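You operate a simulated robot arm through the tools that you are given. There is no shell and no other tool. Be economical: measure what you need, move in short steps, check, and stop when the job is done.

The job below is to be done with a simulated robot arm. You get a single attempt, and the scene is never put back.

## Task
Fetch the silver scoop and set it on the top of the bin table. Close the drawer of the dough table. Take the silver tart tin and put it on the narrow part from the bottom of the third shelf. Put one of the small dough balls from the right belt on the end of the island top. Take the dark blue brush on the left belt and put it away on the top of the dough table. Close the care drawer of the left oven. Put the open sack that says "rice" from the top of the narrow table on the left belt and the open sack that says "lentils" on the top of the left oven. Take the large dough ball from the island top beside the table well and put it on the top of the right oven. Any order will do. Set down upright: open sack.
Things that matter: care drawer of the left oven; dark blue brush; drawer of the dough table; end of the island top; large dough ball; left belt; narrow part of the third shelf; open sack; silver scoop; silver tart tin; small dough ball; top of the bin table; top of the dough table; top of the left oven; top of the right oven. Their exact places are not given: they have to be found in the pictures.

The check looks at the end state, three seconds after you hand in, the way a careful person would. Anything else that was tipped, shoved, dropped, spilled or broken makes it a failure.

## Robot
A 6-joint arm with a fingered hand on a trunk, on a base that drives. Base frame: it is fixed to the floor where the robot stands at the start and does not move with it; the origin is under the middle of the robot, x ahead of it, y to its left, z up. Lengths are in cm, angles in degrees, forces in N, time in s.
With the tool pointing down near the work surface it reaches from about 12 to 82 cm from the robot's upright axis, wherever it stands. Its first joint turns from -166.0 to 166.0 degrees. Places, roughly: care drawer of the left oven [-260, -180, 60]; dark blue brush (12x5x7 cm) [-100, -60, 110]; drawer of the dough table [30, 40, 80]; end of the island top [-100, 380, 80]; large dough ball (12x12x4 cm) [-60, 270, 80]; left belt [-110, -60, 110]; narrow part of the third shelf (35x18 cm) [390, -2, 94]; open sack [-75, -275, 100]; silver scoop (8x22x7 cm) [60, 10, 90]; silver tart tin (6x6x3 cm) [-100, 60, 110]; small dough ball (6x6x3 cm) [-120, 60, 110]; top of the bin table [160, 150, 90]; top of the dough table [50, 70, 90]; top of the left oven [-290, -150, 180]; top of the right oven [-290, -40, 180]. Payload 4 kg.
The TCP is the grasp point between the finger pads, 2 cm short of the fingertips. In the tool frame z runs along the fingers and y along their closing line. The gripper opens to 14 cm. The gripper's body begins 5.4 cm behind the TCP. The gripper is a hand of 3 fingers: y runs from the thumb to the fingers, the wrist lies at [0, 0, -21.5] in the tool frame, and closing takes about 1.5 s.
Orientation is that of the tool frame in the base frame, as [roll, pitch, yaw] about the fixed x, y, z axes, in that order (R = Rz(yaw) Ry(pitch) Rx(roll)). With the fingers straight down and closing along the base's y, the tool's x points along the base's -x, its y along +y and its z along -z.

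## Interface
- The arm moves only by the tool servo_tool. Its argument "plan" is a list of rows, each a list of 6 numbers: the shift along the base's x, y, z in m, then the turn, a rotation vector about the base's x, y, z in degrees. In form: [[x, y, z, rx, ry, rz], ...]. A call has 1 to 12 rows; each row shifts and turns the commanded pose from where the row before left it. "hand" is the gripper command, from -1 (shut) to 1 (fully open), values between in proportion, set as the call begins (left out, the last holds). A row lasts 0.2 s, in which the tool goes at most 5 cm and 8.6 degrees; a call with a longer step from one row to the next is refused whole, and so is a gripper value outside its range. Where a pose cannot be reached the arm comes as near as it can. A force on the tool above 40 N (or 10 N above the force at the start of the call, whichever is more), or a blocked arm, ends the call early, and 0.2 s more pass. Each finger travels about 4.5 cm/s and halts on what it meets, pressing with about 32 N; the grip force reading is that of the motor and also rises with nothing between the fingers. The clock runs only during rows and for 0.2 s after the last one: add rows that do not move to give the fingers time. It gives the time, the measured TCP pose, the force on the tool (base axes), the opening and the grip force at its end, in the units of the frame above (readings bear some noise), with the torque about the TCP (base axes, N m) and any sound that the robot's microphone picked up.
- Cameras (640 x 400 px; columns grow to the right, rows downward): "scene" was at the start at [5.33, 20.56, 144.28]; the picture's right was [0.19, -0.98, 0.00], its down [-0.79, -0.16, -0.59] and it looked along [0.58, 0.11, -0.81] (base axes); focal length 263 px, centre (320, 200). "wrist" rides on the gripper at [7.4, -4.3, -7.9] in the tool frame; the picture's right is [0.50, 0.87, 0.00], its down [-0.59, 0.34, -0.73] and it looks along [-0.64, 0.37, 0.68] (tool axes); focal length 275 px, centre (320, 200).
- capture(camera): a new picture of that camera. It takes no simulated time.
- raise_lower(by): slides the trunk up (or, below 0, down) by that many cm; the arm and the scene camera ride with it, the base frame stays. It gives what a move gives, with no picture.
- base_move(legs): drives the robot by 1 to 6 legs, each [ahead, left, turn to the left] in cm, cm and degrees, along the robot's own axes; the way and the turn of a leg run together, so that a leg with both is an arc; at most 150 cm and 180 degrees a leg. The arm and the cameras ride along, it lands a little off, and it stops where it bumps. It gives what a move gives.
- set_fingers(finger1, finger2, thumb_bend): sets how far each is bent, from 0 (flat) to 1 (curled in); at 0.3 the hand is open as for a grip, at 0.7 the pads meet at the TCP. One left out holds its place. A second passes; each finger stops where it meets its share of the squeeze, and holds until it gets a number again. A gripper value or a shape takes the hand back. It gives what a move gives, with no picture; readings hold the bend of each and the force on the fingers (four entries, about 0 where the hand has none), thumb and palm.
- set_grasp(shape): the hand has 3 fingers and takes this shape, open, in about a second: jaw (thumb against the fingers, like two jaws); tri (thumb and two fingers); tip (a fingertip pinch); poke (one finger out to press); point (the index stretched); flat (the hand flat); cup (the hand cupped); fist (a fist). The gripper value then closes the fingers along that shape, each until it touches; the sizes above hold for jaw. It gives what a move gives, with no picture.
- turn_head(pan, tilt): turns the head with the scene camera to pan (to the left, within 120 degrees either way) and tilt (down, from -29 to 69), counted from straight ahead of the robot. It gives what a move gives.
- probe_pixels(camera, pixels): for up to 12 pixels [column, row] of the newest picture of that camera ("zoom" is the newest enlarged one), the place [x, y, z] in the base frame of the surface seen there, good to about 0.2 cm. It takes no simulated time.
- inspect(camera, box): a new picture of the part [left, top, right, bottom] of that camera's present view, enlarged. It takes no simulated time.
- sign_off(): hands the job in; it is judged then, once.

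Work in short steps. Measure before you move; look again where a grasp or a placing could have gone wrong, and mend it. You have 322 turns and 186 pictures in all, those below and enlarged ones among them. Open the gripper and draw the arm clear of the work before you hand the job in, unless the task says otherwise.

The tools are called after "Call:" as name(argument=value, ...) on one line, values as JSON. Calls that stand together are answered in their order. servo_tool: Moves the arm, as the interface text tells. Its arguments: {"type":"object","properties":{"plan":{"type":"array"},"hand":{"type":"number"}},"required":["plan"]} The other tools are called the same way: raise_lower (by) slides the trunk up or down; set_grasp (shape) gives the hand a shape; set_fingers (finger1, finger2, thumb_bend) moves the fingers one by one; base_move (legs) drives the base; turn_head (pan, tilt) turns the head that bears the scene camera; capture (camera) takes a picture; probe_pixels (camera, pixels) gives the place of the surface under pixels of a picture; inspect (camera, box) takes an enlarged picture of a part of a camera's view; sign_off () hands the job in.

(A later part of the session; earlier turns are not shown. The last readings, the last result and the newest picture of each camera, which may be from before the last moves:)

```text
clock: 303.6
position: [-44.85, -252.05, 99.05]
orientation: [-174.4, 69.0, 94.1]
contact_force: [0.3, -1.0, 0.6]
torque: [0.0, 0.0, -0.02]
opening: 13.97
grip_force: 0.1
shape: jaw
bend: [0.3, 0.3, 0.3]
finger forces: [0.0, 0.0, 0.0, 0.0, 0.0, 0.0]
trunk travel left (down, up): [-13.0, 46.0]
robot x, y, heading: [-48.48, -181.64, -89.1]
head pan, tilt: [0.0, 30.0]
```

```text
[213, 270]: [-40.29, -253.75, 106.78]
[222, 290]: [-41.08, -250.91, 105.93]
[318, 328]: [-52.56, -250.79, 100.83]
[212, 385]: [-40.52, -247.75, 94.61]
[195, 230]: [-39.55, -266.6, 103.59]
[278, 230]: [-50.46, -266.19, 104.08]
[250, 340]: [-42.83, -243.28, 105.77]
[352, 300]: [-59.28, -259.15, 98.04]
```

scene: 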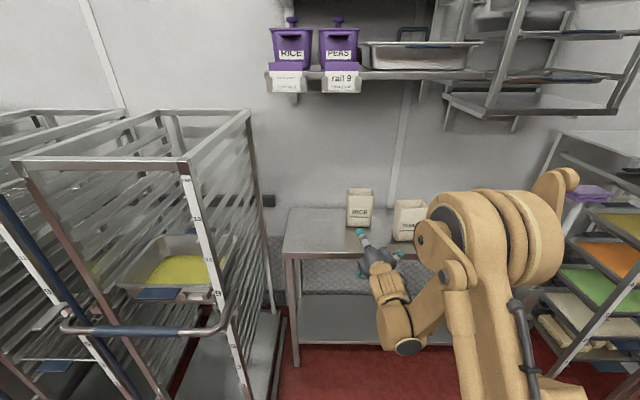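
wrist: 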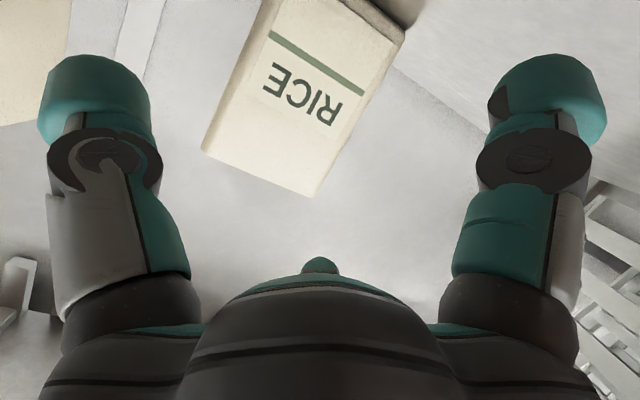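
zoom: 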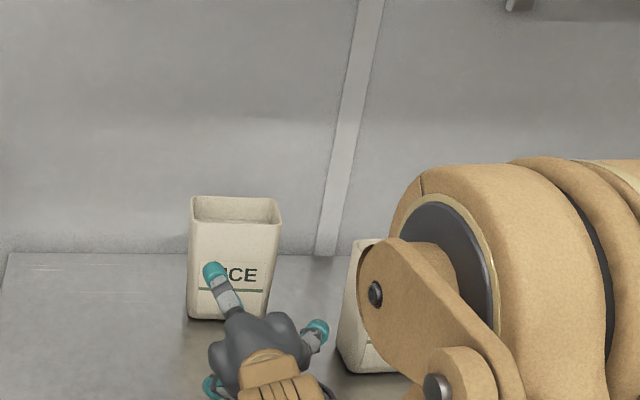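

The tips are only about 11 cm apart, too tight for the 10.8 cm sack, and the upper finger would pass above its rim. I open the digits wider with set_fingers and look again.

Call:
set_fingers(finger1=0.1, finger2=0.1, thumb_bend=0.1)

Call:
inspect(camera="scene", box=[280, 130, 520, 280])

Call:
capture(camera="wrist")

```text
clock: 304.6
position: [-44.96, -251.94, 99.04]
orientation: [-174.4, 69.2, 94.2]
contact_force: [0.4, 0.3, -0.5]
torque: [-0.02, 0.0, -0.02]
opening: 15.45
grip_force: 0.1
shape: fingers
bend: [0.11, 0.11, 0.11]
finger forces: [0.0, 0.0, 0.0, 0.0, 0.0, 0.1]
trunk travel left (down, up): [-13.0, 46.0]
robot x, y, heading: [-48.27, -181.37, -89.2]
head pan, tilt: [0.0, 30.0]
```

```text
2.67 times, centred on (400, 205) of scene
```

zoom: 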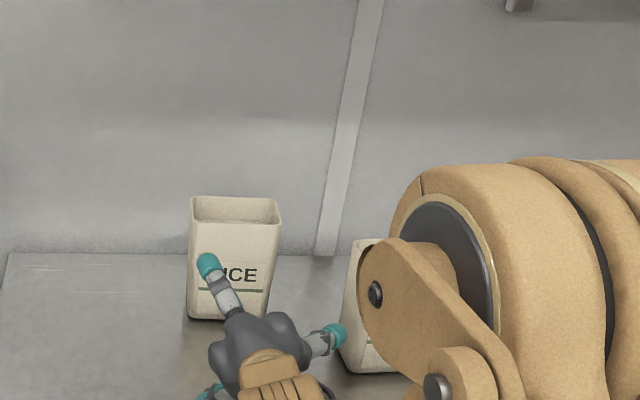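

```text
99 pictures are left
```

wrist: 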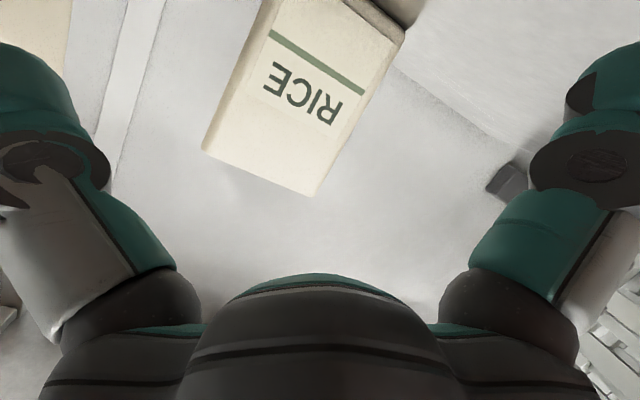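

The digits spread like a three-jaw chuck. I measure the gap now between the thumb and fingers.

Call:
probe_pixels(camera="zoom", pixels=[[207, 263], [212, 275], [336, 333], [325, 340], [207, 392], [220, 300], [310, 345]])

```text
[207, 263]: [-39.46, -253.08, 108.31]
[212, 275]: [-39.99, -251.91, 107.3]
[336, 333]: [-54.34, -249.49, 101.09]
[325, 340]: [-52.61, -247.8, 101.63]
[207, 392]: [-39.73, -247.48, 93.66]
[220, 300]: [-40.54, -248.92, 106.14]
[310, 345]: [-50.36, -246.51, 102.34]
```

With bends 0.1 the gap is ≈13.4 cm, centred 2 cm to the right of the TCP, but the lower finger lags because of the tilt. I level the hand to horizontal, keeping wrist height, then lower the trunk.

Call:
servo_tool(plan=[[0.01, 0.01, 0.03, -7, 0, 0], [0.01, 0.01, 0.02, -7, 0, 0], [0, 0.01, 0.02, -6, 0, 0], [0, 0, 0, 0, 0, 0]])

Call:
raise_lower(by=-10)

```text
clock: 305.6
position: [-42.83, -248.91, 105.97]
orientation: [-115.8, 88.4, 152.7]
contact_force: [0.2, 0.3, 0.2]
torque: [0.0, 0.03, 0.04]
opening: 15.47
grip_force: 0.1
shape: fingers
bend: [0.11, 0.11, 0.11]
finger forces: [0.0, 0.1, 0.1, 0.1, 0.0, 0.0]
trunk travel left (down, up): [-13.0, 46.0]
robot x, y, heading: [-48.53, -181.68, -88.8]
head pan, tilt: [0.0, 30.0]
```

```text
clock: 307.0
position: [-42.73, -248.8, 96.16]
orientation: [-113.1, 88.4, 155.1]
contact_force: [4.5, 3.5, 18.4]
torque: [0.21, -1.06, 0.2]
opening: 13.94
grip_force: 9.2
shape: fingers
bend: [0.23, 0.11, 0.11]
finger forces: [18.2, 0.1, 0.0, 0.0, 0.1, 0.0]
trunk travel left (down, up): [-3.0, 56.0]
robot x, y, heading: [-48.51, -181.42, -89.0]
head pan, tilt: [0.0, 30.0]
```

The lower finger touched the table (18 N). I raise 1.5 cm and look.

Call:
raise_lower(by=2)

Call:
set_fingers(finger1=0.1, finger2=0.1, thumb_bend=0.1)

Call:
inspect(camera="scene", box=[280, 130, 520, 280])

Call:
capture(camera="wrist")

```text
clock: 307.6
position: [-42.83, -248.89, 97.94]
orientation: [-116.1, 88.2, 152.1]
contact_force: [-0.1, 0.8, -0.9]
torque: [-0.01, 0.03, 0.0]
opening: 15.44
grip_force: 0.1
shape: fingers
bend: [0.09, 0.11, 0.11]
finger forces: [0.1, 0.0, 0.0, 0.0, 0.0, 0.1]
trunk travel left (down, up): [-5.0, 54.0]
robot x, y, heading: [-48.52, -181.36, -88.9]
head pan, tilt: [0.0, 30.0]
```

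```text
clock: 308.6
position: [-42.91, -249.07, 97.91]
orientation: [-116.2, 88.2, 152.1]
contact_force: [-0.7, 0.5, 0.3]
torque: [0.0, 0.0, 0.03]
opening: 15.43
grip_force: 0.0
shape: fingers
bend: [0.09, 0.11, 0.11]
finger forces: [0.0, 0.1, 0.1, 0.0, 0.0, 0.0]
trunk travel left (down, up): [-5.0, 54.0]
robot x, y, heading: [-48.48, -181.62, -89.0]
head pan, tilt: [0.0, 30.0]
```

```text
2.67 times, centred on (400, 205) of scene
```

zoom: 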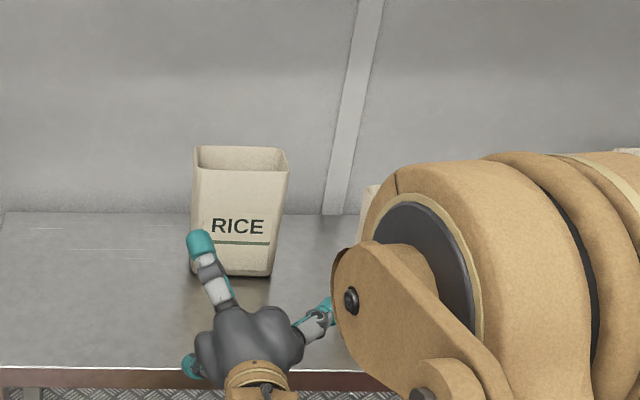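

```text
97 pictures are left
```

wrist: 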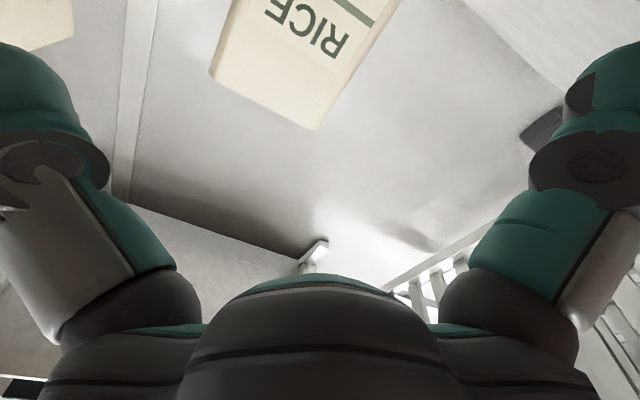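

Call:
probe_pixels(camera="zoom", pixels=[[199, 240], [330, 305], [190, 362], [210, 270], [197, 180], [286, 165], [270, 265], [192, 225]])

```text
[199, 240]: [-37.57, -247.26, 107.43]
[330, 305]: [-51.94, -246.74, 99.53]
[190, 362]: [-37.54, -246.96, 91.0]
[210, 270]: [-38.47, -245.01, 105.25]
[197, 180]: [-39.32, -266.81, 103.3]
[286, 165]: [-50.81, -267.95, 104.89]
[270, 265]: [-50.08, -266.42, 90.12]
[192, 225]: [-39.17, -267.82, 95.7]
```

The spread fingers stand ±8 cm from the axis. I pre-bend the lower finger (finger1) to 0.3 so the hand can sit at z 96, then drive up to just before the sack.

Call:
set_fingers(finger1=0.3, finger2=0.15, thumb_bend=0.1)

Call:
base_move(legs=[[14, 0, 0]])

Call:
inspect(camera="scene", box=[300, 130, 460, 260])

```text
clock: 309.6
position: [-42.86, -248.98, 98.02]
orientation: [-116.2, 88.5, 152.1]
contact_force: [-0.5, 0.0, 0.3]
torque: [0.01, 0.01, 0.01]
opening: 14.05
grip_force: 0.1
shape: fingers
bend: [0.3, 0.15, 0.11]
finger forces: [0.1, 0.0, 0.1, 0.0, 0.0, 0.1]
trunk travel left (down, up): [-5.0, 54.0]
robot x, y, heading: [-48.13, -181.65, -89.1]
head pan, tilt: [0.0, 30.0]
```

```text
clock: 310.9
position: [-42.62, -262.8, 97.93]
orientation: [-116.9, 88.2, 151.4]
contact_force: [-0.4, -0.6, 0.3]
torque: [0.02, 0.02, 0.01]
opening: 14.01
grip_force: 0.1
shape: fingers
bend: [0.3, 0.15, 0.11]
finger forces: [0.1, 0.0, 0.0, 0.0, 0.0, 0.0]
trunk travel left (down, up): [-5.0, 54.0]
robot x, y, heading: [-48.15, -194.99, -88.9]
head pan, tilt: [0.0, 30.0]
```

```text
3.08 times, centred on (380, 195) of scene
```

zoom: 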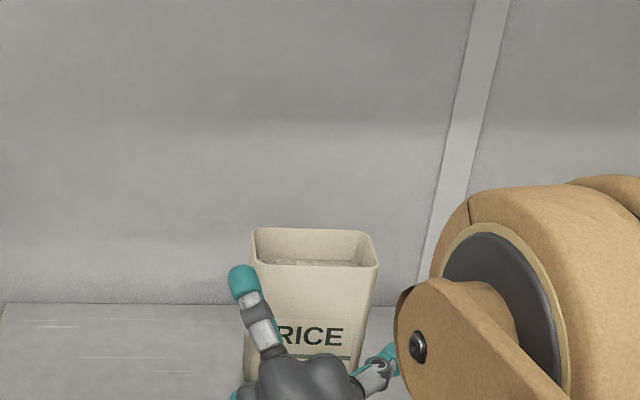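

Call:
probe_pixels(camera="zoom", pixels=[[242, 280], [236, 396], [389, 352], [252, 330], [370, 320], [255, 240], [376, 260], [320, 262]])

Call:
capture(camera="wrist")

```text
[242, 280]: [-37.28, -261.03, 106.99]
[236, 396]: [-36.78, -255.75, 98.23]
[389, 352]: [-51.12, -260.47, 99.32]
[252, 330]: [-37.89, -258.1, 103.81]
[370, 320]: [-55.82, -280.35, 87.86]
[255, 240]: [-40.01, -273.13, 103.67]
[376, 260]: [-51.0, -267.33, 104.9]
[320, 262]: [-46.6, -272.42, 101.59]
```

```text
95 pictures are left
```

wrist: 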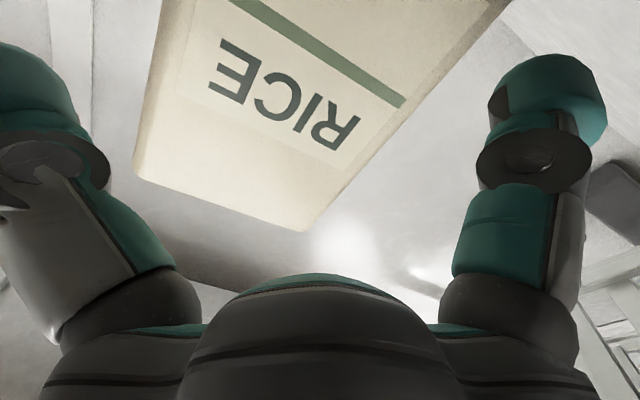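

The thumb is barely outside the sack's right side. I open all digits a bit more and shift 0.7 cm to the right.

Call:
set_fingers(finger1=0.2, finger2=0.05, thumb_bend=0.0)

Call:
servo_tool(plan=[[-0.007, 0, 0, 0, 0, 0], [0, 0, 0, 0, 0, 0]])

Call:
inspect(camera="scene", box=[300, 130, 460, 260])

Call:
probe_pixels(camera="zoom", pixels=[[242, 272], [236, 280], [394, 352], [400, 350], [385, 358], [236, 396], [252, 280], [376, 260]])

```text
clock: 311.9
position: [-42.67, -262.65, 97.9]
orientation: [-116.2, 88.3, 152.1]
contact_force: [-0.8, 0.1, -0.4]
torque: [0.05, 0.01, 0.0]
opening: 14.76
grip_force: 0.1
shape: fingers
bend: [0.2, 0.06, 0.01]
finger forces: [0.0, 0.0, 0.1, 0.0, 0.0, 0.1]
trunk travel left (down, up): [-5.0, 54.0]
robot x, y, heading: [-48.63, -194.98, -89.0]
head pan, tilt: [0.0, 30.0]
```

```text
clock: 312.5
position: [-43.38, -262.77, 97.96]
orientation: [-116.7, 88.3, 151.5]
contact_force: [-1.1, 0.1, 0.1]
torque: [0.02, 0.0, -0.01]
opening: 14.79
grip_force: 0.2
shape: fingers
bend: [0.2, 0.06, 0.01]
finger forces: [0.0, 0.1, 0.0, 0.0, 0.0, 0.0]
trunk travel left (down, up): [-5.0, 54.0]
robot x, y, heading: [-47.87, -195.1, -88.9]
head pan, tilt: [0.0, 30.0]
```

```text
3.08 times, centred on (380, 195) of scene
```

zoom: 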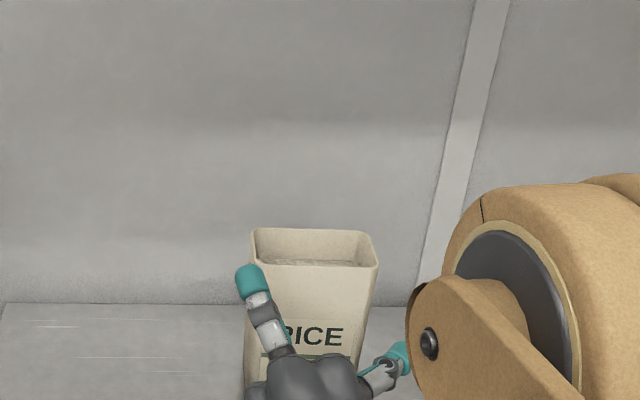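

```text
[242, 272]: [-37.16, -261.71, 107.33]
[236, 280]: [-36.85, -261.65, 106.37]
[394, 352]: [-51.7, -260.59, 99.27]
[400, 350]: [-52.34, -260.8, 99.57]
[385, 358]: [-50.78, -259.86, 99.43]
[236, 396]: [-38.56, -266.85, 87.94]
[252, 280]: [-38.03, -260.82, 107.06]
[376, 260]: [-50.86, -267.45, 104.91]
```

The open digits form a V that is too narrow near the palm for the 11.5 cm width. Better: grasp across the 8 cm depth with the hand vertical, fingers in front, thumb behind. I back off first and go upright.

Call:
base_move(legs=[[-32, 0, 0]])

Call:
raise_lower(by=15)

Call:
servo_tool(plan=[[0, 0.02, 0.02, 8, 0, 0], [0, 0.02, 0.02, 8, 0, 0], [0, 0.02, 0, 8, 0, 0], [0, 0.02, 0, 8, 0, 0], [0, 0.01, 0, 8, 0, 0], [0, 0.01, 0, 8, 0, 0], [0, 0, 0, 8, 0, 0], [0, 0, 0, 8, 0, 0], [0, 0, 0, 8, 0, 0], [0, 0, 0, 8, 0, 0], [0, 0, 0, 8, 0, 0]], hand=0.5)

```text
clock: 314.7
position: [-43.79, -230.48, 98.06]
orientation: [-116.5, 88.3, 152.0]
contact_force: [-0.1, 0.1, 0.0]
torque: [0.05, -0.04, -0.03]
opening: 14.77
grip_force: 0.0
shape: fingers
bend: [0.2, 0.06, 0.01]
finger forces: [0.0, 0.1, 0.1, 0.0, 0.0, 0.0]
trunk travel left (down, up): [-5.0, 54.0]
robot x, y, heading: [-49.01, -163.12, -89.1]
head pan, tilt: [0.0, 30.0]
```

```text
clock: 316.4
position: [-43.85, -230.65, 112.88]
orientation: [-116.8, 88.3, 151.6]
contact_force: [-0.5, -0.5, 0.3]
torque: [0.01, -0.02, 0.03]
opening: 14.77
grip_force: 0.0
shape: fingers
bend: [0.2, 0.06, 0.01]
finger forces: [0.0, 0.1, 0.0, 0.0, 0.1, 0.0]
trunk travel left (down, up): [-20.0, 39.0]
robot x, y, heading: [-48.73, -163.16, -89.0]
head pan, tilt: [0.0, 30.0]
```

```text
clock: 318.8
position: [-43.72, -220.73, 116.96]
orientation: [-178.4, 1.0, 91.5]
contact_force: [0.2, 1.0, -1.7]
torque: [0.01, -0.03, 0.0]
opening: 10.51
grip_force: 0.1
shape: jaw
bend: [0.25, 0.25, 0.23]
finger forces: [0.0, 0.0, 0.1, 0.1, 0.0, 0.1]
trunk travel left (down, up): [-20.0, 39.0]
robot x, y, heading: [-49.02, -163.05, -88.9]
head pan, tilt: [0.0, 30.0]
```

Now I turn the hand by +84° (fingers toward me, thumb toward the wall), move the base slightly right, and bring the hand in front of RICE.

Call:
servo_tool(plan=[[0, 0, 0, 0, 0, 8.4], [0, 0, 0, 0, 0, 8.4], [0, 0, 0, 0, 0, 8.4], [0, 0, 0, 0, 0, 8.4], [0, 0, 0, 0, 0, 8.4], [0, 0, 0, 0, 0, 8.4], [0, 0, 0, 0, 0, 8.4], [0.02, 0, 0, 0, 0, 8.4], [0.03, 0, 0, 0, 0, 8.4], [0.03, 0, 0, 0, 0, 8.4]])

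Call:
base_move(legs=[[0, -9, 0]])

Call:
raise_lower(by=-9)

Call:
capture(camera="scene")

```text
clock: 321.0
position: [-35.78, -220.69, 116.87]
orientation: [-178.4, 1.2, 175.5]
contact_force: [0.1, 1.0, -0.6]
torque: [0.02, 0.01, 0.0]
opening: 10.49
grip_force: 0.0
shape: jaw
bend: [0.25, 0.25, 0.23]
finger forces: [0.1, 0.0, 0.0, 0.0, 0.1, 0.1]
trunk travel left (down, up): [-20.0, 39.0]
robot x, y, heading: [-48.85, -163.21, -88.7]
head pan, tilt: [0.0, 30.0]
```

```text
clock: 322.1
position: [-45.04, -220.92, 116.95]
orientation: [-178.4, 1.3, 175.4]
contact_force: [-0.8, 0.1, 0.5]
torque: [0.02, -0.01, 0.03]
opening: 10.53
grip_force: 0.0
shape: jaw
bend: [0.25, 0.25, 0.23]
finger forces: [0.0, 0.1, 0.0, 0.1, 0.0, 0.0]
trunk travel left (down, up): [-20.0, 39.0]
robot x, y, heading: [-57.7, -163.64, -89.0]
head pan, tilt: [0.0, 30.0]
```

```text
clock: 323.4
position: [-44.93, -220.9, 107.8]
orientation: [-178.4, 1.3, 175.4]
contact_force: [-0.5, -0.4, 0.5]
torque: [0.0, 0.0, 0.02]
opening: 10.53
grip_force: 0.0
shape: jaw
bend: [0.25, 0.25, 0.23]
finger forces: [0.0, 0.1, 0.0, 0.0, 0.0, 0.1]
trunk travel left (down, up): [-11.0, 48.0]
robot x, y, heading: [-57.6, -163.44, -89.1]
head pan, tilt: [0.0, 30.0]
```

```text
93 pictures are left
```

scene: 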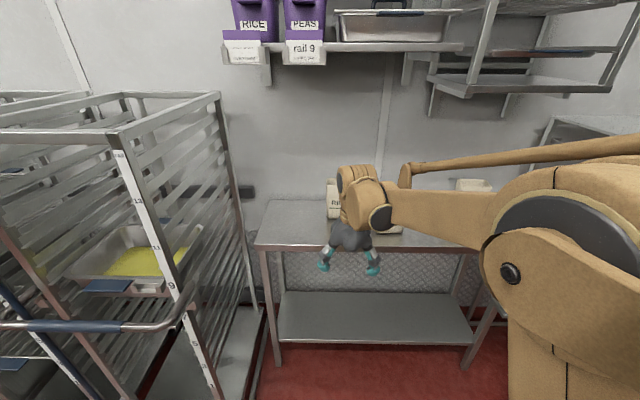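

I probe the arm's top and the overhead shelf parts to check clearance.

Call:
probe_pixels(camera="scene", pixels=[[410, 165], [450, 160], [355, 168], [385, 185], [440, 190], [305, 62], [267, 82], [408, 80], [500, 92], [465, 95], [245, 60], [330, 185]])

```text
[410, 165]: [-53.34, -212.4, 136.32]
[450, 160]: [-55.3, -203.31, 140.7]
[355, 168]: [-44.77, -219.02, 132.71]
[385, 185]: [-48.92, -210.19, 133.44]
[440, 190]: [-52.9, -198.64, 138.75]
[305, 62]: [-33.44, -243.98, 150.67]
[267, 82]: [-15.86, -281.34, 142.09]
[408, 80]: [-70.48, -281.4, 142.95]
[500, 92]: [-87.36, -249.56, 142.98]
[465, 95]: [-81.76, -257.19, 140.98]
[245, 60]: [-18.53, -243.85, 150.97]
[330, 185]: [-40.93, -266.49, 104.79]
```

There are ≥8 cm below the shelf. I drive 36 cm ahead and check the height of the thumb over the sack rim.

Call:
base_move(legs=[[33, 0, 0]])

Call:
capture(camera="wrist")

Call:
inspect(camera="scene", box=[260, 110, 460, 260])

```text
clock: 325.5
position: [-44.32, -252.93, 107.71]
orientation: [-178.3, 1.3, 175.5]
contact_force: [0.4, 0.0, -0.1]
torque: [0.04, 0.03, 0.02]
opening: 10.49
grip_force: 0.0
shape: jaw
bend: [0.25, 0.25, 0.23]
finger forces: [0.0, 0.0, 0.1, 0.0, 0.0, 0.1]
trunk travel left (down, up): [-11.0, 48.0]
robot x, y, heading: [-57.28, -195.41, -88.7]
head pan, tilt: [0.0, 30.0]
```

```text
92 pictures are left
```

wrist: 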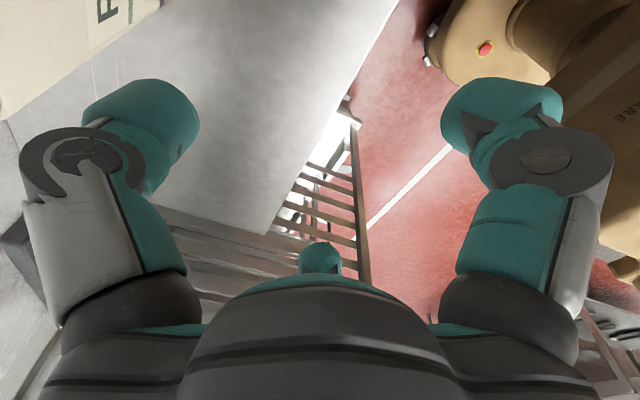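

```text
2.67 times, centred on (360, 185) of scene
```

zoom: 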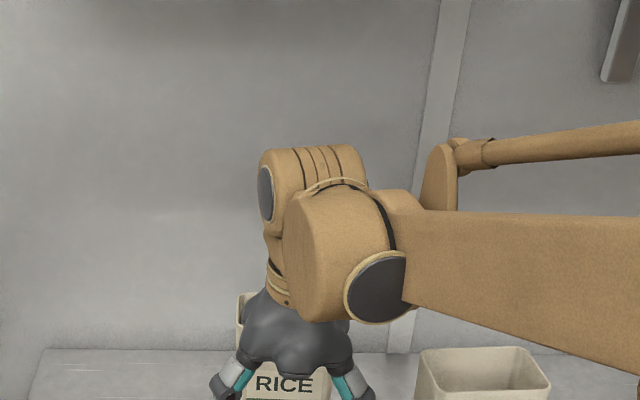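

I move over the sack (TCP y≈-268.8) at rim-clear height, then look down.

Call:
servo_tool(plan=[[-0.003, -0.03, 0.005, 0, 0, 0], [-0.003, -0.035, 0, 0, 0, 0], [-0.001, -0.035, 0, 0, 0, 0], [0, -0.035, 0, 0, 0, 0], [0, -0.024, 0, 0, 0, 0], [0, 0, 0, 0, 0, 0]], hand=0.6)

Call:
capture(camera="wrist")

Call:
inspect(camera="scene", box=[260, 110, 460, 260])

```text
clock: 326.9
position: [-44.92, -269.0, 108.17]
orientation: [-178.4, 1.2, 175.5]
contact_force: [0.1, -0.2, -0.3]
torque: [0.02, 0.01, 0.0]
opening: 11.19
grip_force: 0.1
shape: jaw
bend: [0.24, 0.24, 0.23]
finger forces: [0.0, 0.1, 0.1, 0.0, 0.0, 0.1]
trunk travel left (down, up): [-11.0, 48.0]
robot x, y, heading: [-57.1, -195.37, -88.8]
head pan, tilt: [0.0, 30.0]
```

```text
90 pictures are left
```

wrist: 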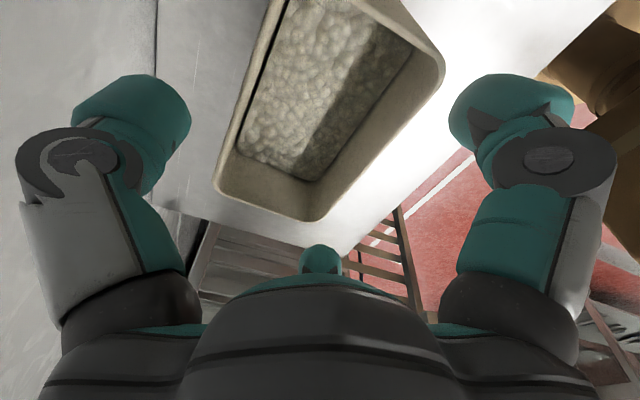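

```text
2.67 times, centred on (360, 185) of scene
```

zoom: 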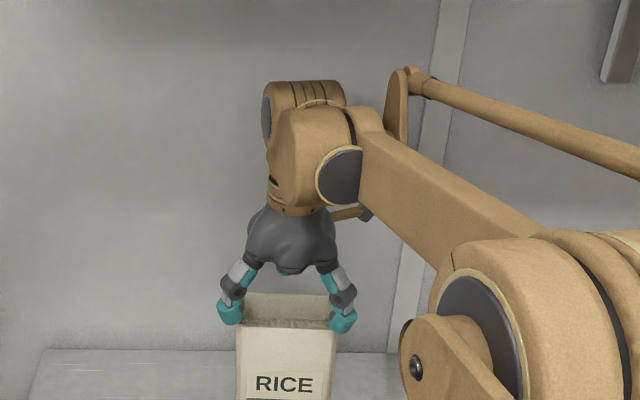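

The sack lies centred between thumb and fingers. I descend to z≈100.3 and close.

Call:
servo_tool(plan=[[0, 0, -0.025, 0, 0, 0], [0, 0, -0.025, 0, 0, 0], [0, 0, -0.02, 0, 0, 0], [0, 0, -0.009, 0, 0, 0], [0, 0, 0, 0, 0, 0]])

Call:
inspect(camera="scene", box=[260, 110, 460, 260])

```text
clock: 328.0
position: [-44.79, -268.48, 101.06]
orientation: [-178.0, 1.4, 175.7]
contact_force: [-0.1, 3.9, 37.5]
torque: [-1.17, -0.34, 0.54]
opening: 11.26
grip_force: 0.1
shape: jaw
bend: [0.23, 0.21, 0.19]
finger forces: [4.8, 17.3, 0.1, 0.0, 27.7, 0.0]
trunk travel left (down, up): [-11.0, 48.0]
robot x, y, heading: [-56.93, -195.02, -88.6]
head pan, tilt: [0.0, 30.0]
stopped in row 5: the force on the tool passed its limit at 53 N (the readings are from after the stop); the commanded pose is now the measured one
```

```text
2.67 times, centred on (360, 185) of scene
```

zoom: 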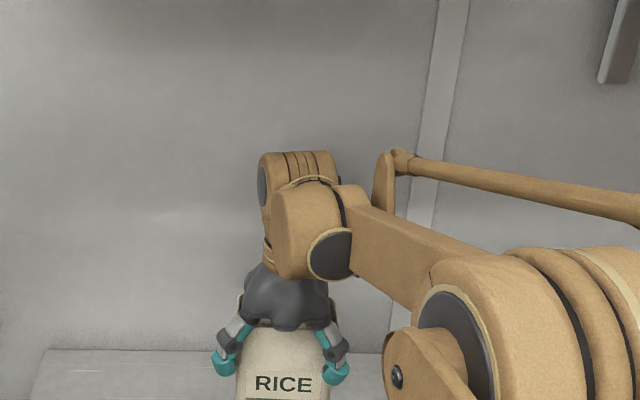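

The digits' roots wedge on the rim. I rise 1 cm and close there.

Call:
servo_tool(plan=[[0, 0, 0.01, 0, 0, 0], [0, 0, 0, 0, 0, 0]])

Call:
servo_tool(plan=[[0, 0, 0, 0, 0, 0], [0, 0, 0, 0, 0, 0], [0, 0, 0, 0, 0, 0], [0, 0, 0, 0, 0, 0], [0, 0, 0, 0, 0, 0], [0, 0, 0, 0, 0, 0], [0, 0, 0, 0, 0, 0]], hand=-1)

Call:
capture(camera="wrist")

Call:
inspect(camera="scene", box=[260, 110, 460, 260])

```text
clock: 328.6
position: [-44.78, -269.01, 101.58]
orientation: [-178.3, 1.3, 175.6]
contact_force: [-0.3, 0.4, -0.6]
torque: [-0.09, 0.04, 0.09]
opening: 11.22
grip_force: 0.0
shape: jaw
bend: [0.24, 0.23, 0.22]
finger forces: [1.0, 2.8, 0.1, 0.0, 2.6, 0.0]
trunk travel left (down, up): [-11.0, 48.0]
robot x, y, heading: [-57.21, -195.65, -88.9]
head pan, tilt: [0.0, 30.0]
```

```text
clock: 330.2
position: [-44.81, -269.03, 101.67]
orientation: [-178.3, 1.3, 175.5]
contact_force: [-0.2, 1.4, 0.2]
torque: [0.29, -0.1, 0.03]
opening: 8.76
grip_force: 31.6
shape: jaw
bend: [0.32, 0.31, 0.24]
finger forces: [28.7, 29.4, 0.0, 0.0, 56.9, 0.1]
trunk travel left (down, up): [-11.0, 48.0]
robot x, y, heading: [-56.88, -195.5, -88.7]
head pan, tilt: [0.0, 30.0]
```

```text
87 pictures are left
```

wrist: 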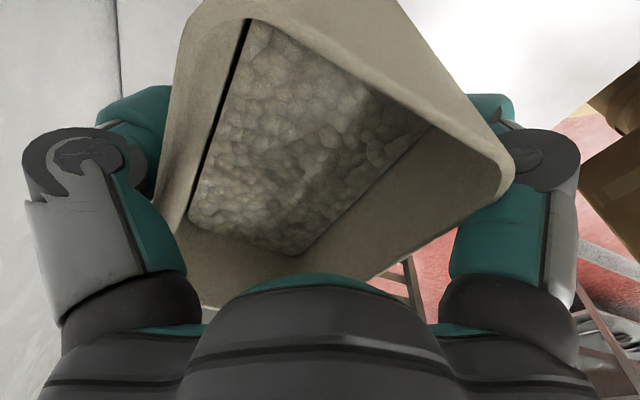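

```text
2.67 times, centred on (360, 185) of scene
```

zoom: 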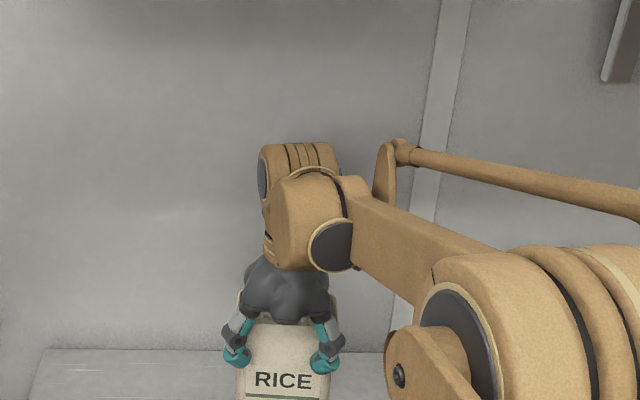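

RICE is held firmly (29/29/57 N). I lift 4 cm, back out from under the shelf, then raise the trunk.

Call:
servo_tool(plan=[[0, 0, 0.01, 0, 0, 0], [0, 0, 0.015, 0, 0, 0], [0, 0, 0.015, 0, 0, 0], [0, 0.02, 0, 0, 0, 0], [0, 0.03, 0, 0, 0, 0], [0, 0.03, 0, 0, 0, 0], [0, 0.03, 0, 0, 0, 0]])

Call:
base_move(legs=[[-45, 0, 0], [-35, 0, 0]])

Call:
raise_lower(by=33)

Call:
capture(camera="wrist")

Call:
capture(camera="scene")

```text
clock: 331.8
position: [-44.78, -257.8, 105.62]
orientation: [-178.2, 1.3, 175.6]
contact_force: [0.8, 1.4, -7.7]
torque: [0.12, -0.05, 0.02]
opening: 8.72
grip_force: 31.8
shape: jaw
bend: [0.32, 0.31, 0.24]
finger forces: [27.8, 28.1, 0.0, 0.1, 57.5, 0.1]
trunk travel left (down, up): [-11.0, 48.0]
robot x, y, heading: [-57.15, -195.45, -88.8]
head pan, tilt: [0.0, 30.0]
```

```text
clock: 336.4
position: [-46.51, -177.78, 105.54]
orientation: [-178.2, 1.3, 175.6]
contact_force: [0.1, 1.0, -7.3]
torque: [0.19, -0.05, -0.03]
opening: 8.72
grip_force: 32.6
shape: jaw
bend: [0.32, 0.32, 0.24]
finger forces: [27.9, 28.0, 0.0, 0.0, 57.4, 0.0]
trunk travel left (down, up): [-11.0, 48.0]
robot x, y, heading: [-58.65, -115.78, -89.0]
head pan, tilt: [0.0, 30.0]
```

```text
clock: 339.6
position: [-46.55, -177.98, 138.61]
orientation: [-178.3, 1.4, 175.5]
contact_force: [-0.1, 0.0, -7.6]
torque: [0.14, -0.05, 0.0]
opening: 8.68
grip_force: 31.8
shape: jaw
bend: [0.32, 0.32, 0.24]
finger forces: [27.7, 27.8, 0.0, 0.1, 57.7, 0.0]
trunk travel left (down, up): [-44.0, 15.0]
robot x, y, heading: [-58.74, -115.82, -88.8]
head pan, tilt: [0.0, 30.0]
```

```text
85 pictures are left
```

wrist: 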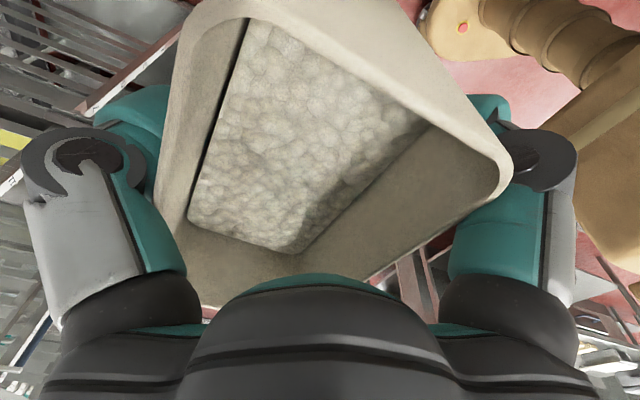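

```text
84 pictures are left
```

scene: 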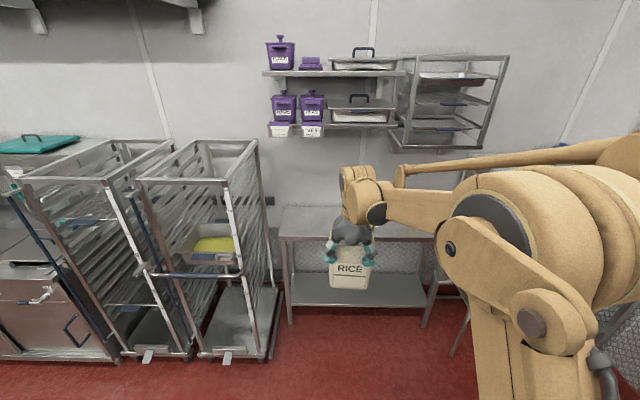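

RICE hangs upright. While here I look at the ovens' tops and the hood (pan -75, level).

Call:
turn_head(pan=-75, tilt=0)

Call:
capture(camera="scene")

```text
clock: 341.1
position: [-46.46, -177.9, 138.64]
orientation: [-178.4, 1.2, 175.4]
contact_force: [-0.5, -0.8, -7.9]
torque: [0.14, -0.01, 0.0]
opening: 8.65
grip_force: 31.8
shape: jaw
bend: [0.32, 0.32, 0.24]
finger forces: [27.8, 27.9, 0.0, 0.0, 57.6, 0.0]
trunk travel left (down, up): [-44.0, 15.0]
robot x, y, heading: [-58.51, -115.71, -88.9]
head pan, tilt: [-75.0, 0.0]
```

```text
83 pictures are left
```

scene: 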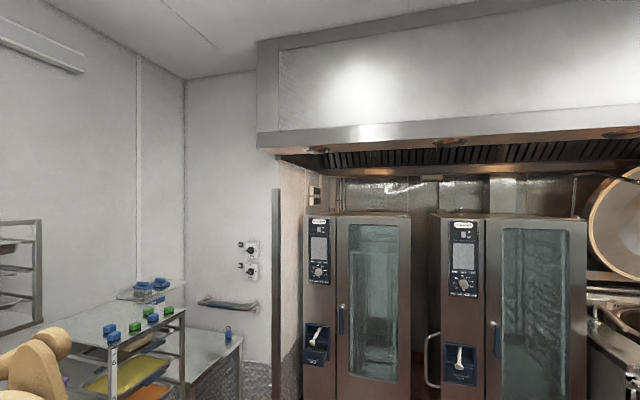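

Call:
probe_pixels(camera="scene", pixels=[[360, 215], [308, 215], [405, 217], [440, 214], [580, 217], [330, 155], [350, 145], [600, 140], [330, 170], [450, 165], [330, 350], [330, 188]])

Call:
inspect(camera="scene", box=[270, 180, 450, 400])

```text
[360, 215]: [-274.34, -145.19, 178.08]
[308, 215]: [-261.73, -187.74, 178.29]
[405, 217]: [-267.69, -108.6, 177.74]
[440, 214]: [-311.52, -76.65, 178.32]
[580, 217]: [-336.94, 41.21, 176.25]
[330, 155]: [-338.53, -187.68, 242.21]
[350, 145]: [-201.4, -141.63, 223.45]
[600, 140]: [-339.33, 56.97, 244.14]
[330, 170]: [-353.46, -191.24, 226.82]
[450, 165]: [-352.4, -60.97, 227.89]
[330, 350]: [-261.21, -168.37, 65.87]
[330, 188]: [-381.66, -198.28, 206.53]
```

```text
1.82 times, centred on (360, 290) of scene
```

zoom: 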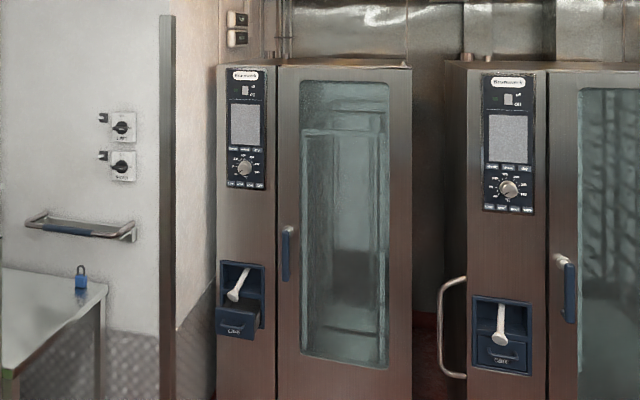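

Oven tops are at z 178, the hood lip at z≈220 – tall vertical grips won't fit there, so LENTILS will later be regrasped horizontally. Now RICE to the left belt: I drive back to the corridor and turn to face the belt.

Call:
base_move(legs=[[0, 52, 0], [-58, 0, 0], [0, 0, -91]])

Call:
turn_head(pan=0, tilt=35)

Call:
capture(camera="scene")

```text
clock: 350.9
position: [-69.55, -68.46, 138.69]
orientation: [-178.2, 1.3, 85.7]
contact_force: [0.0, 0.2, -7.8]
torque: [-0.03, -0.15, 0.03]
opening: 8.61
grip_force: 31.8
shape: jaw
bend: [0.33, 0.32, 0.24]
finger forces: [25.7, 25.9, 0.1, 0.0, 53.6, 0.1]
trunk travel left (down, up): [-44.0, 15.0]
robot x, y, heading: [-7.17, -55.85, -178.3]
head pan, tilt: [-75.0, 0.0]
```

```text
clock: 352.4
position: [-69.51, -68.43, 138.68]
orientation: [-178.3, 1.2, 85.8]
contact_force: [0.0, -0.3, -7.2]
torque: [-0.05, -0.1, -0.03]
opening: 8.59
grip_force: 32.2
shape: jaw
bend: [0.33, 0.32, 0.24]
finger forces: [25.8, 26.0, 0.1, 0.1, 53.8, 0.0]
trunk travel left (down, up): [-44.0, 15.0]
robot x, y, heading: [-7.28, -56.02, -178.6]
head pan, tilt: [0.0, 35.0]
```

```text
81 pictures are left
```

scene: 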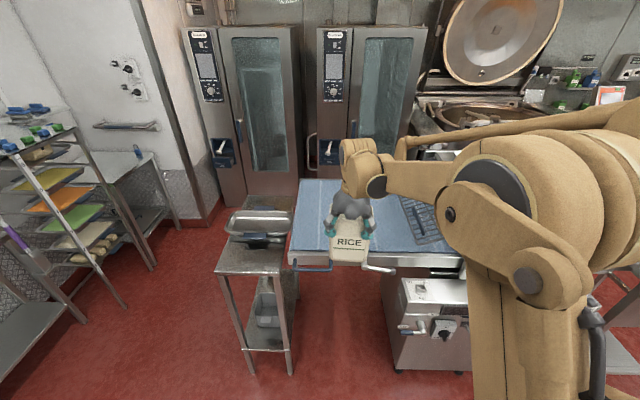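

I drive 26 cm closer and move RICE over the belt at about (-112,-66).

Call:
base_move(legs=[[25, 0, 0]])

Call:
servo_tool(plan=[[-0.03, 0, 0, 0, 0, 0], [-0.04, 0, 0, 0, 0, 0], [-0.04, 0, 0, 0, 0, 0], [-0.04, 0, 0, 0, 0, 0], [-0.02, 0, -0.02, 0, 0, 0], [0, 0, -0.04, 0, 0, 0], [0, 0, -0.04, 0, 0, 0], [0, 0, -0.02, 0, 0, 0], [0, 0, -0.01, 0, 0, 0], [0, 0, 0, 0, 0, 0]])

Call:
inspect(camera="scene", box=[280, 130, 460, 260])

```text
clock: 354.2
position: [-94.81, -69.26, 138.57]
orientation: [-178.2, 1.3, 85.8]
contact_force: [-0.6, -0.2, -8.0]
torque: [-0.05, -0.15, 0.02]
opening: 8.58
grip_force: 31.9
shape: jaw
bend: [0.33, 0.32, 0.24]
finger forces: [25.8, 26.0, 0.1, 0.0, 53.9, 0.0]
trunk travel left (down, up): [-44.0, 15.0]
robot x, y, heading: [-32.55, -56.76, -178.4]
head pan, tilt: [0.0, 35.0]
```

```text
clock: 356.4
position: [-111.72, -69.29, 125.46]
orientation: [-178.3, 1.3, 85.9]
contact_force: [0.4, -0.3, -8.3]
torque: [-0.04, -0.16, -0.02]
opening: 8.54
grip_force: 32.1
shape: jaw
bend: [0.33, 0.32, 0.24]
finger forces: [25.9, 26.1, 0.0, 0.1, 54.6, 0.0]
trunk travel left (down, up): [-44.0, 15.0]
robot x, y, heading: [-32.95, -56.5, -178.6]
head pan, tilt: [0.0, 35.0]
```

```text
3.08 times, centred on (370, 195) of scene
```

zoom: 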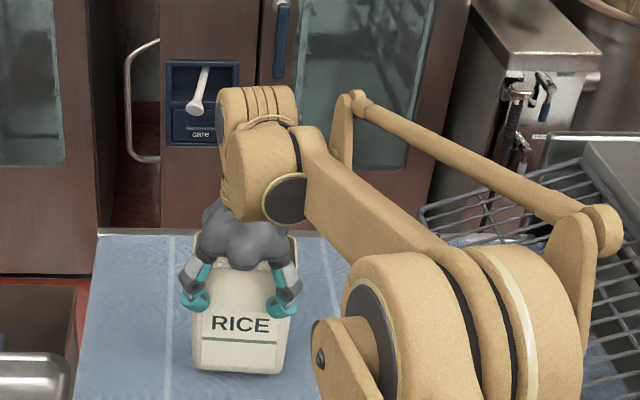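

RICE is just above the belt. I lower slowly to contact.

Call:
servo_tool(plan=[[0, 0, -0.006, 0, 0, 0], [0, 0, -0.005, 0, 0, 0], [0, 0, -0.004, 0, 0, 0], [0, 0, -0.003, 0, 0, 0], [0, 0, 0, 0, 0, 0]])

```text
clock: 357.6
position: [-111.76, -69.26, 123.7]
orientation: [-178.3, 1.2, 85.9]
contact_force: [0.6, -0.2, -7.5]
torque: [-0.06, -0.14, 0.04]
opening: 8.52
grip_force: 32.1
shape: jaw
bend: [0.33, 0.32, 0.24]
finger forces: [25.8, 26.1, 0.0, 0.0, 54.8, 0.0]
trunk travel left (down, up): [-44.0, 15.0]
robot x, y, heading: [-32.56, -56.21, -178.4]
head pan, tilt: [0.0, 35.0]
```

Call:
servo_tool(plan=[[0, 0, -0.003, 0, 0, 0], [0, 0, -0.003, 0, 0, 0], [0, 0, -0.003, 0, 0, 0], [0, 0, -0.003, 0, 0, 0], [0, 0, -0.002, 0, 0, 0]])

```text
clock: 358.2
position: [-111.64, -69.22, 123.59]
orientation: [-178.0, 1.4, 86.0]
contact_force: [-3.5, -1.0, 23.8]
torque: [0.07, -0.15, 0.08]
opening: 8.44
grip_force: 32.2
shape: jaw
bend: [0.33, 0.33, 0.22]
finger forces: [27.9, 27.6, 0.0, 0.1, 68.6, 0.1]
trunk travel left (down, up): [-44.0, 15.0]
robot x, y, heading: [-32.55, -56.68, -178.7]
head pan, tilt: [0.0, 35.0]
stopped in row 3: the force on the tool passed its limit at 44 N (the readings are from after the stop); the commanded pose is now the measured one
```

It stands on the belt. I ease up slightly, open and rise.

Call:
servo_tool(plan=[[0, 0, 0.003, 0, 0, 0], [0, 0, 0, 0, 0, 0], [0, 0, 0, 0, 0, 0], [0, 0, 0, 0, 0, 0], [0, 0, 0, 0, 0, 0], [0, 0, 0, 0, 0, 0]], hand=0.6)

Call:
servo_tool(plan=[[0, 0, 0.01, 0, 0, 0], [0, 0, 0.02, 0, 0, 0], [0, 0, 0.03, 0, 0, 0], [0, 0, 0.04, 0, 0, 0], [0, 0, 0.04, 0, 0, 0], [0.03, 0, 0.02, 0, 0, 0], [0.04, 0, 0, 0, 0, 0], [0.04, 0, 0, 0, 0, 0], [0.04, 0, 0, 0, 0, 0], [0.04, 0, 0, 0, 0, 0]])

Call:
inspect(camera="scene", box=[240, 130, 480, 290])

```text
clock: 359.6
position: [-111.87, -69.34, 123.57]
orientation: [-178.2, 1.3, 86.0]
contact_force: [-3.4, 1.4, 5.4]
torque: [0.0, 0.18, -0.06]
opening: 11.2
grip_force: 0.1
shape: jaw
bend: [0.24, 0.24, 0.21]
finger forces: [0.0, 0.1, 0.0, 0.1, 6.3, 0.0]
trunk travel left (down, up): [-44.0, 15.0]
robot x, y, heading: [-32.52, -56.5, -178.4]
head pan, tilt: [0.0, 35.0]
```

```text
clock: 361.8
position: [-92.72, -69.25, 139.73]
orientation: [-178.0, 1.3, 85.9]
contact_force: [-0.1, -0.1, 0.1]
torque: [0.0, 0.05, -0.01]
opening: 11.17
grip_force: 0.0
shape: jaw
bend: [0.24, 0.24, 0.23]
finger forces: [0.0, 0.0, 0.0, 0.0, 0.0, 0.1]
trunk travel left (down, up): [-44.0, 15.0]
robot x, y, heading: [-32.75, -56.46, -178.7]
head pan, tilt: [0.0, 35.0]
```

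```text
2.50 times, centred on (360, 210) of scene
```

zoom: 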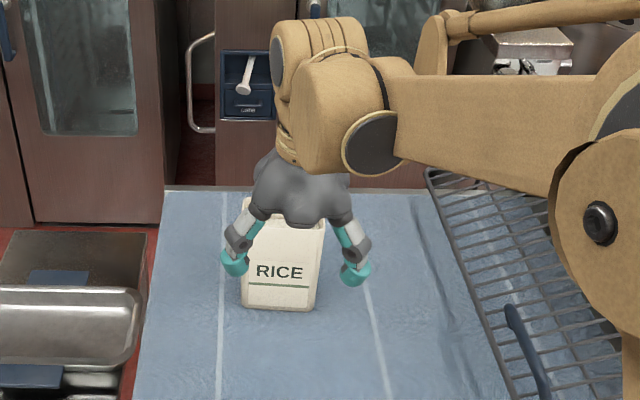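

RICE stands on the belt. Now back for LENTILS: I go to the corridor, turn to -y and approach at x≈-112.

Call:
base_move(legs=[[-26, 0, 0], [0, 0, 89], [118, 0, 0], [0, -100, 0]])

Call:
turn_head(pan=5, tilt=30)

Call:
capture(camera="scene")

```text
clock: 371.6
position: [4.26, -211.68, 140.0]
orientation: [-178.4, 1.3, 174.3]
contact_force: [-1.4, 18.9, 7.6]
torque: [-0.48, 0.04, -0.22]
opening: 9.74
grip_force: 0.2
shape: jaw
bend: [0.24, 0.24, 0.3]
finger forces: [0.0, 0.1, 0.0, 0.0, 19.5, 0.0]
trunk travel left (down, up): [-44.0, 15.0]
robot x, y, heading: [-7.02, -151.62, -90.0]
head pan, tilt: [0.0, 35.0]
stopped in leg 3: the force on the tool passed its limit at 46 N (the readings are from after the stop); the commanded pose is now the measured one
```

```text
clock: 372.3
position: [4.2, -211.67, 139.93]
orientation: [-178.3, 1.3, 174.2]
contact_force: [-1.4, 22.9, 8.0]
torque: [-0.56, 0.07, -0.18]
opening: 9.65
grip_force: 0.0
shape: jaw
bend: [0.24, 0.24, 0.31]
finger forces: [0.0, 0.1, 0.0, 0.0, 24.1, 0.0]
trunk travel left (down, up): [-44.0, 15.0]
robot x, y, heading: [-6.63, -151.69, -90.0]
head pan, tilt: [5.0, 30.0]
```

```text
78 pictures are left
```

scene: 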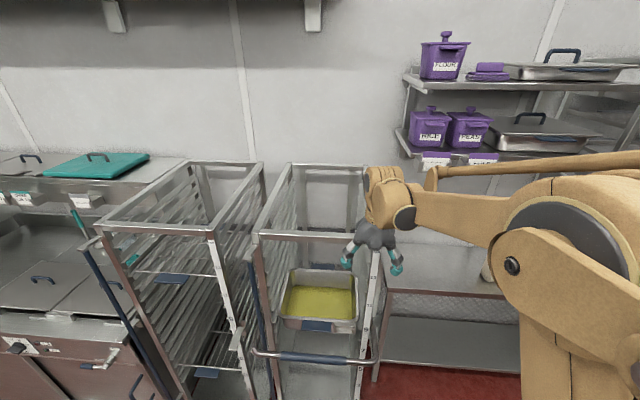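

The thumb met the tall rolling rack's post. I back straight off and check that the rack is unmoved, then go right before going ahead.

Call:
base_move(legs=[[-25, 0, 0]])

Call:
capture(camera="scene")

Call:
probe_pixels(camera="scene", pixels=[[360, 200], [250, 235], [365, 240], [215, 225], [100, 235], [340, 185]])

```text
clock: 374.1
position: [4.05, -186.99, 139.74]
orientation: [-178.4, 1.2, 174.2]
contact_force: [0.1, 0.4, 0.7]
torque: [-0.02, 0.02, -0.01]
opening: 11.16
grip_force: 0.0
shape: jaw
bend: [0.24, 0.24, 0.23]
finger forces: [0.1, 0.1, 0.0, 0.1, 0.0, 0.0]
trunk travel left (down, up): [-44.0, 15.0]
robot x, y, heading: [-6.67, -126.59, -90.1]
head pan, tilt: [5.0, 30.0]
```

```text
77 pictures are left
```

scene: 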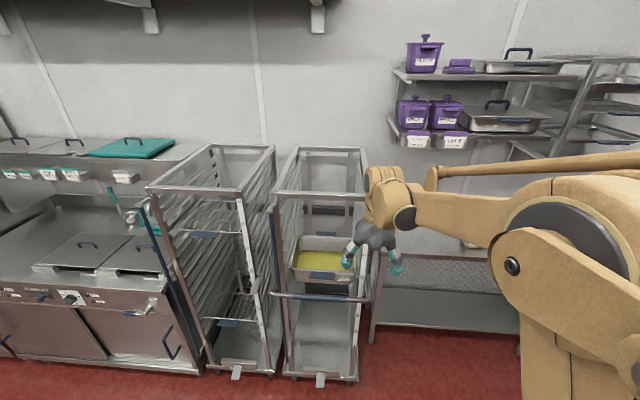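

```text
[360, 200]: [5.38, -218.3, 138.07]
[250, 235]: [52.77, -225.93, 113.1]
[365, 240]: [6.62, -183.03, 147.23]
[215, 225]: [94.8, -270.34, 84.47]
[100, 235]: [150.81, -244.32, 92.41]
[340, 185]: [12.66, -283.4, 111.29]
```

The persistent 20 N during contact shows that the rack did not roll. I go right to x≈-112 first, then ahead.

Call:
base_move(legs=[[35, -60, 0], [14, -45, 0]])

Call:
capture(camera="scene")

```text
clock: 380.4
position: [-100.97, -236.43, 139.77]
orientation: [-178.5, 1.3, 174.4]
contact_force: [-0.4, 0.4, 0.4]
torque: [0.02, 0.0, 0.0]
opening: 11.16
grip_force: 0.0
shape: jaw
bend: [0.24, 0.24, 0.23]
finger forces: [0.0, 0.0, 0.0, 0.0, 0.1, 0.1]
trunk travel left (down, up): [-44.0, 15.0]
robot x, y, heading: [-111.75, -176.0, -90.0]
head pan, tilt: [5.0, 30.0]
```

```text
76 pictures are left
```

scene: 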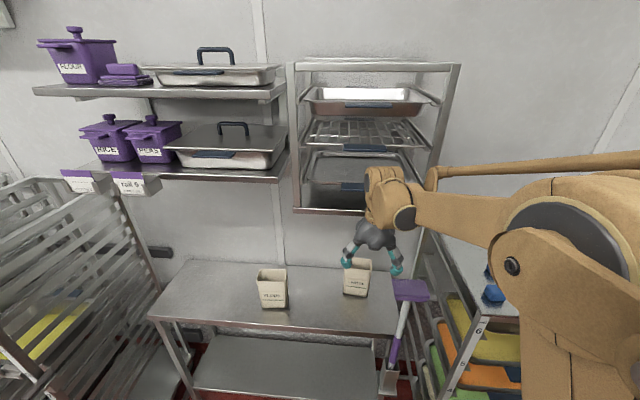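

LENTILS stands at (357,278) below the wall rack. I zoom and measure it.

Call:
inspect(camera="scene", box=[280, 190, 460, 320])

Call:
probe_pixels(camera="scene", pixels=[[345, 265], [345, 290], [368, 293], [370, 270], [357, 295], [357, 259], [300, 208], [360, 213], [420, 220], [288, 280], [260, 275], [393, 325]])

```text
3.08 times, centred on (370, 255) of scene
```

zoom: 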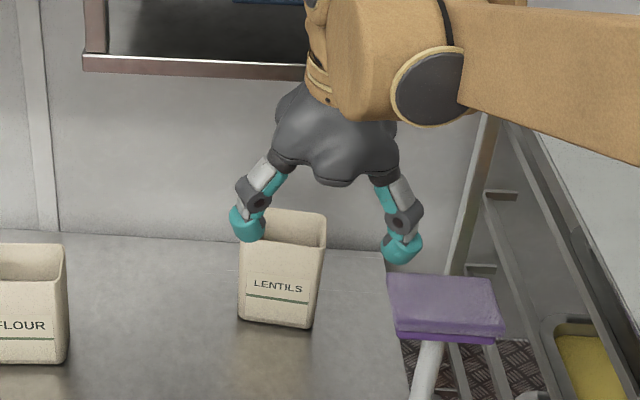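

```text
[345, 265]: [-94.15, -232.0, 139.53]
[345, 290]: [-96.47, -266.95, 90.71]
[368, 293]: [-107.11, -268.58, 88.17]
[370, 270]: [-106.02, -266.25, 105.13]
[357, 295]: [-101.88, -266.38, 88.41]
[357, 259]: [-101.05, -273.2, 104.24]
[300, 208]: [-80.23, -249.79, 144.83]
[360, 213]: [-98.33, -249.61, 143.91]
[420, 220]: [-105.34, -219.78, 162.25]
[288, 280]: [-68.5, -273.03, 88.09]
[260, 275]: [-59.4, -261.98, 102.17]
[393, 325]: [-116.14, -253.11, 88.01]
```

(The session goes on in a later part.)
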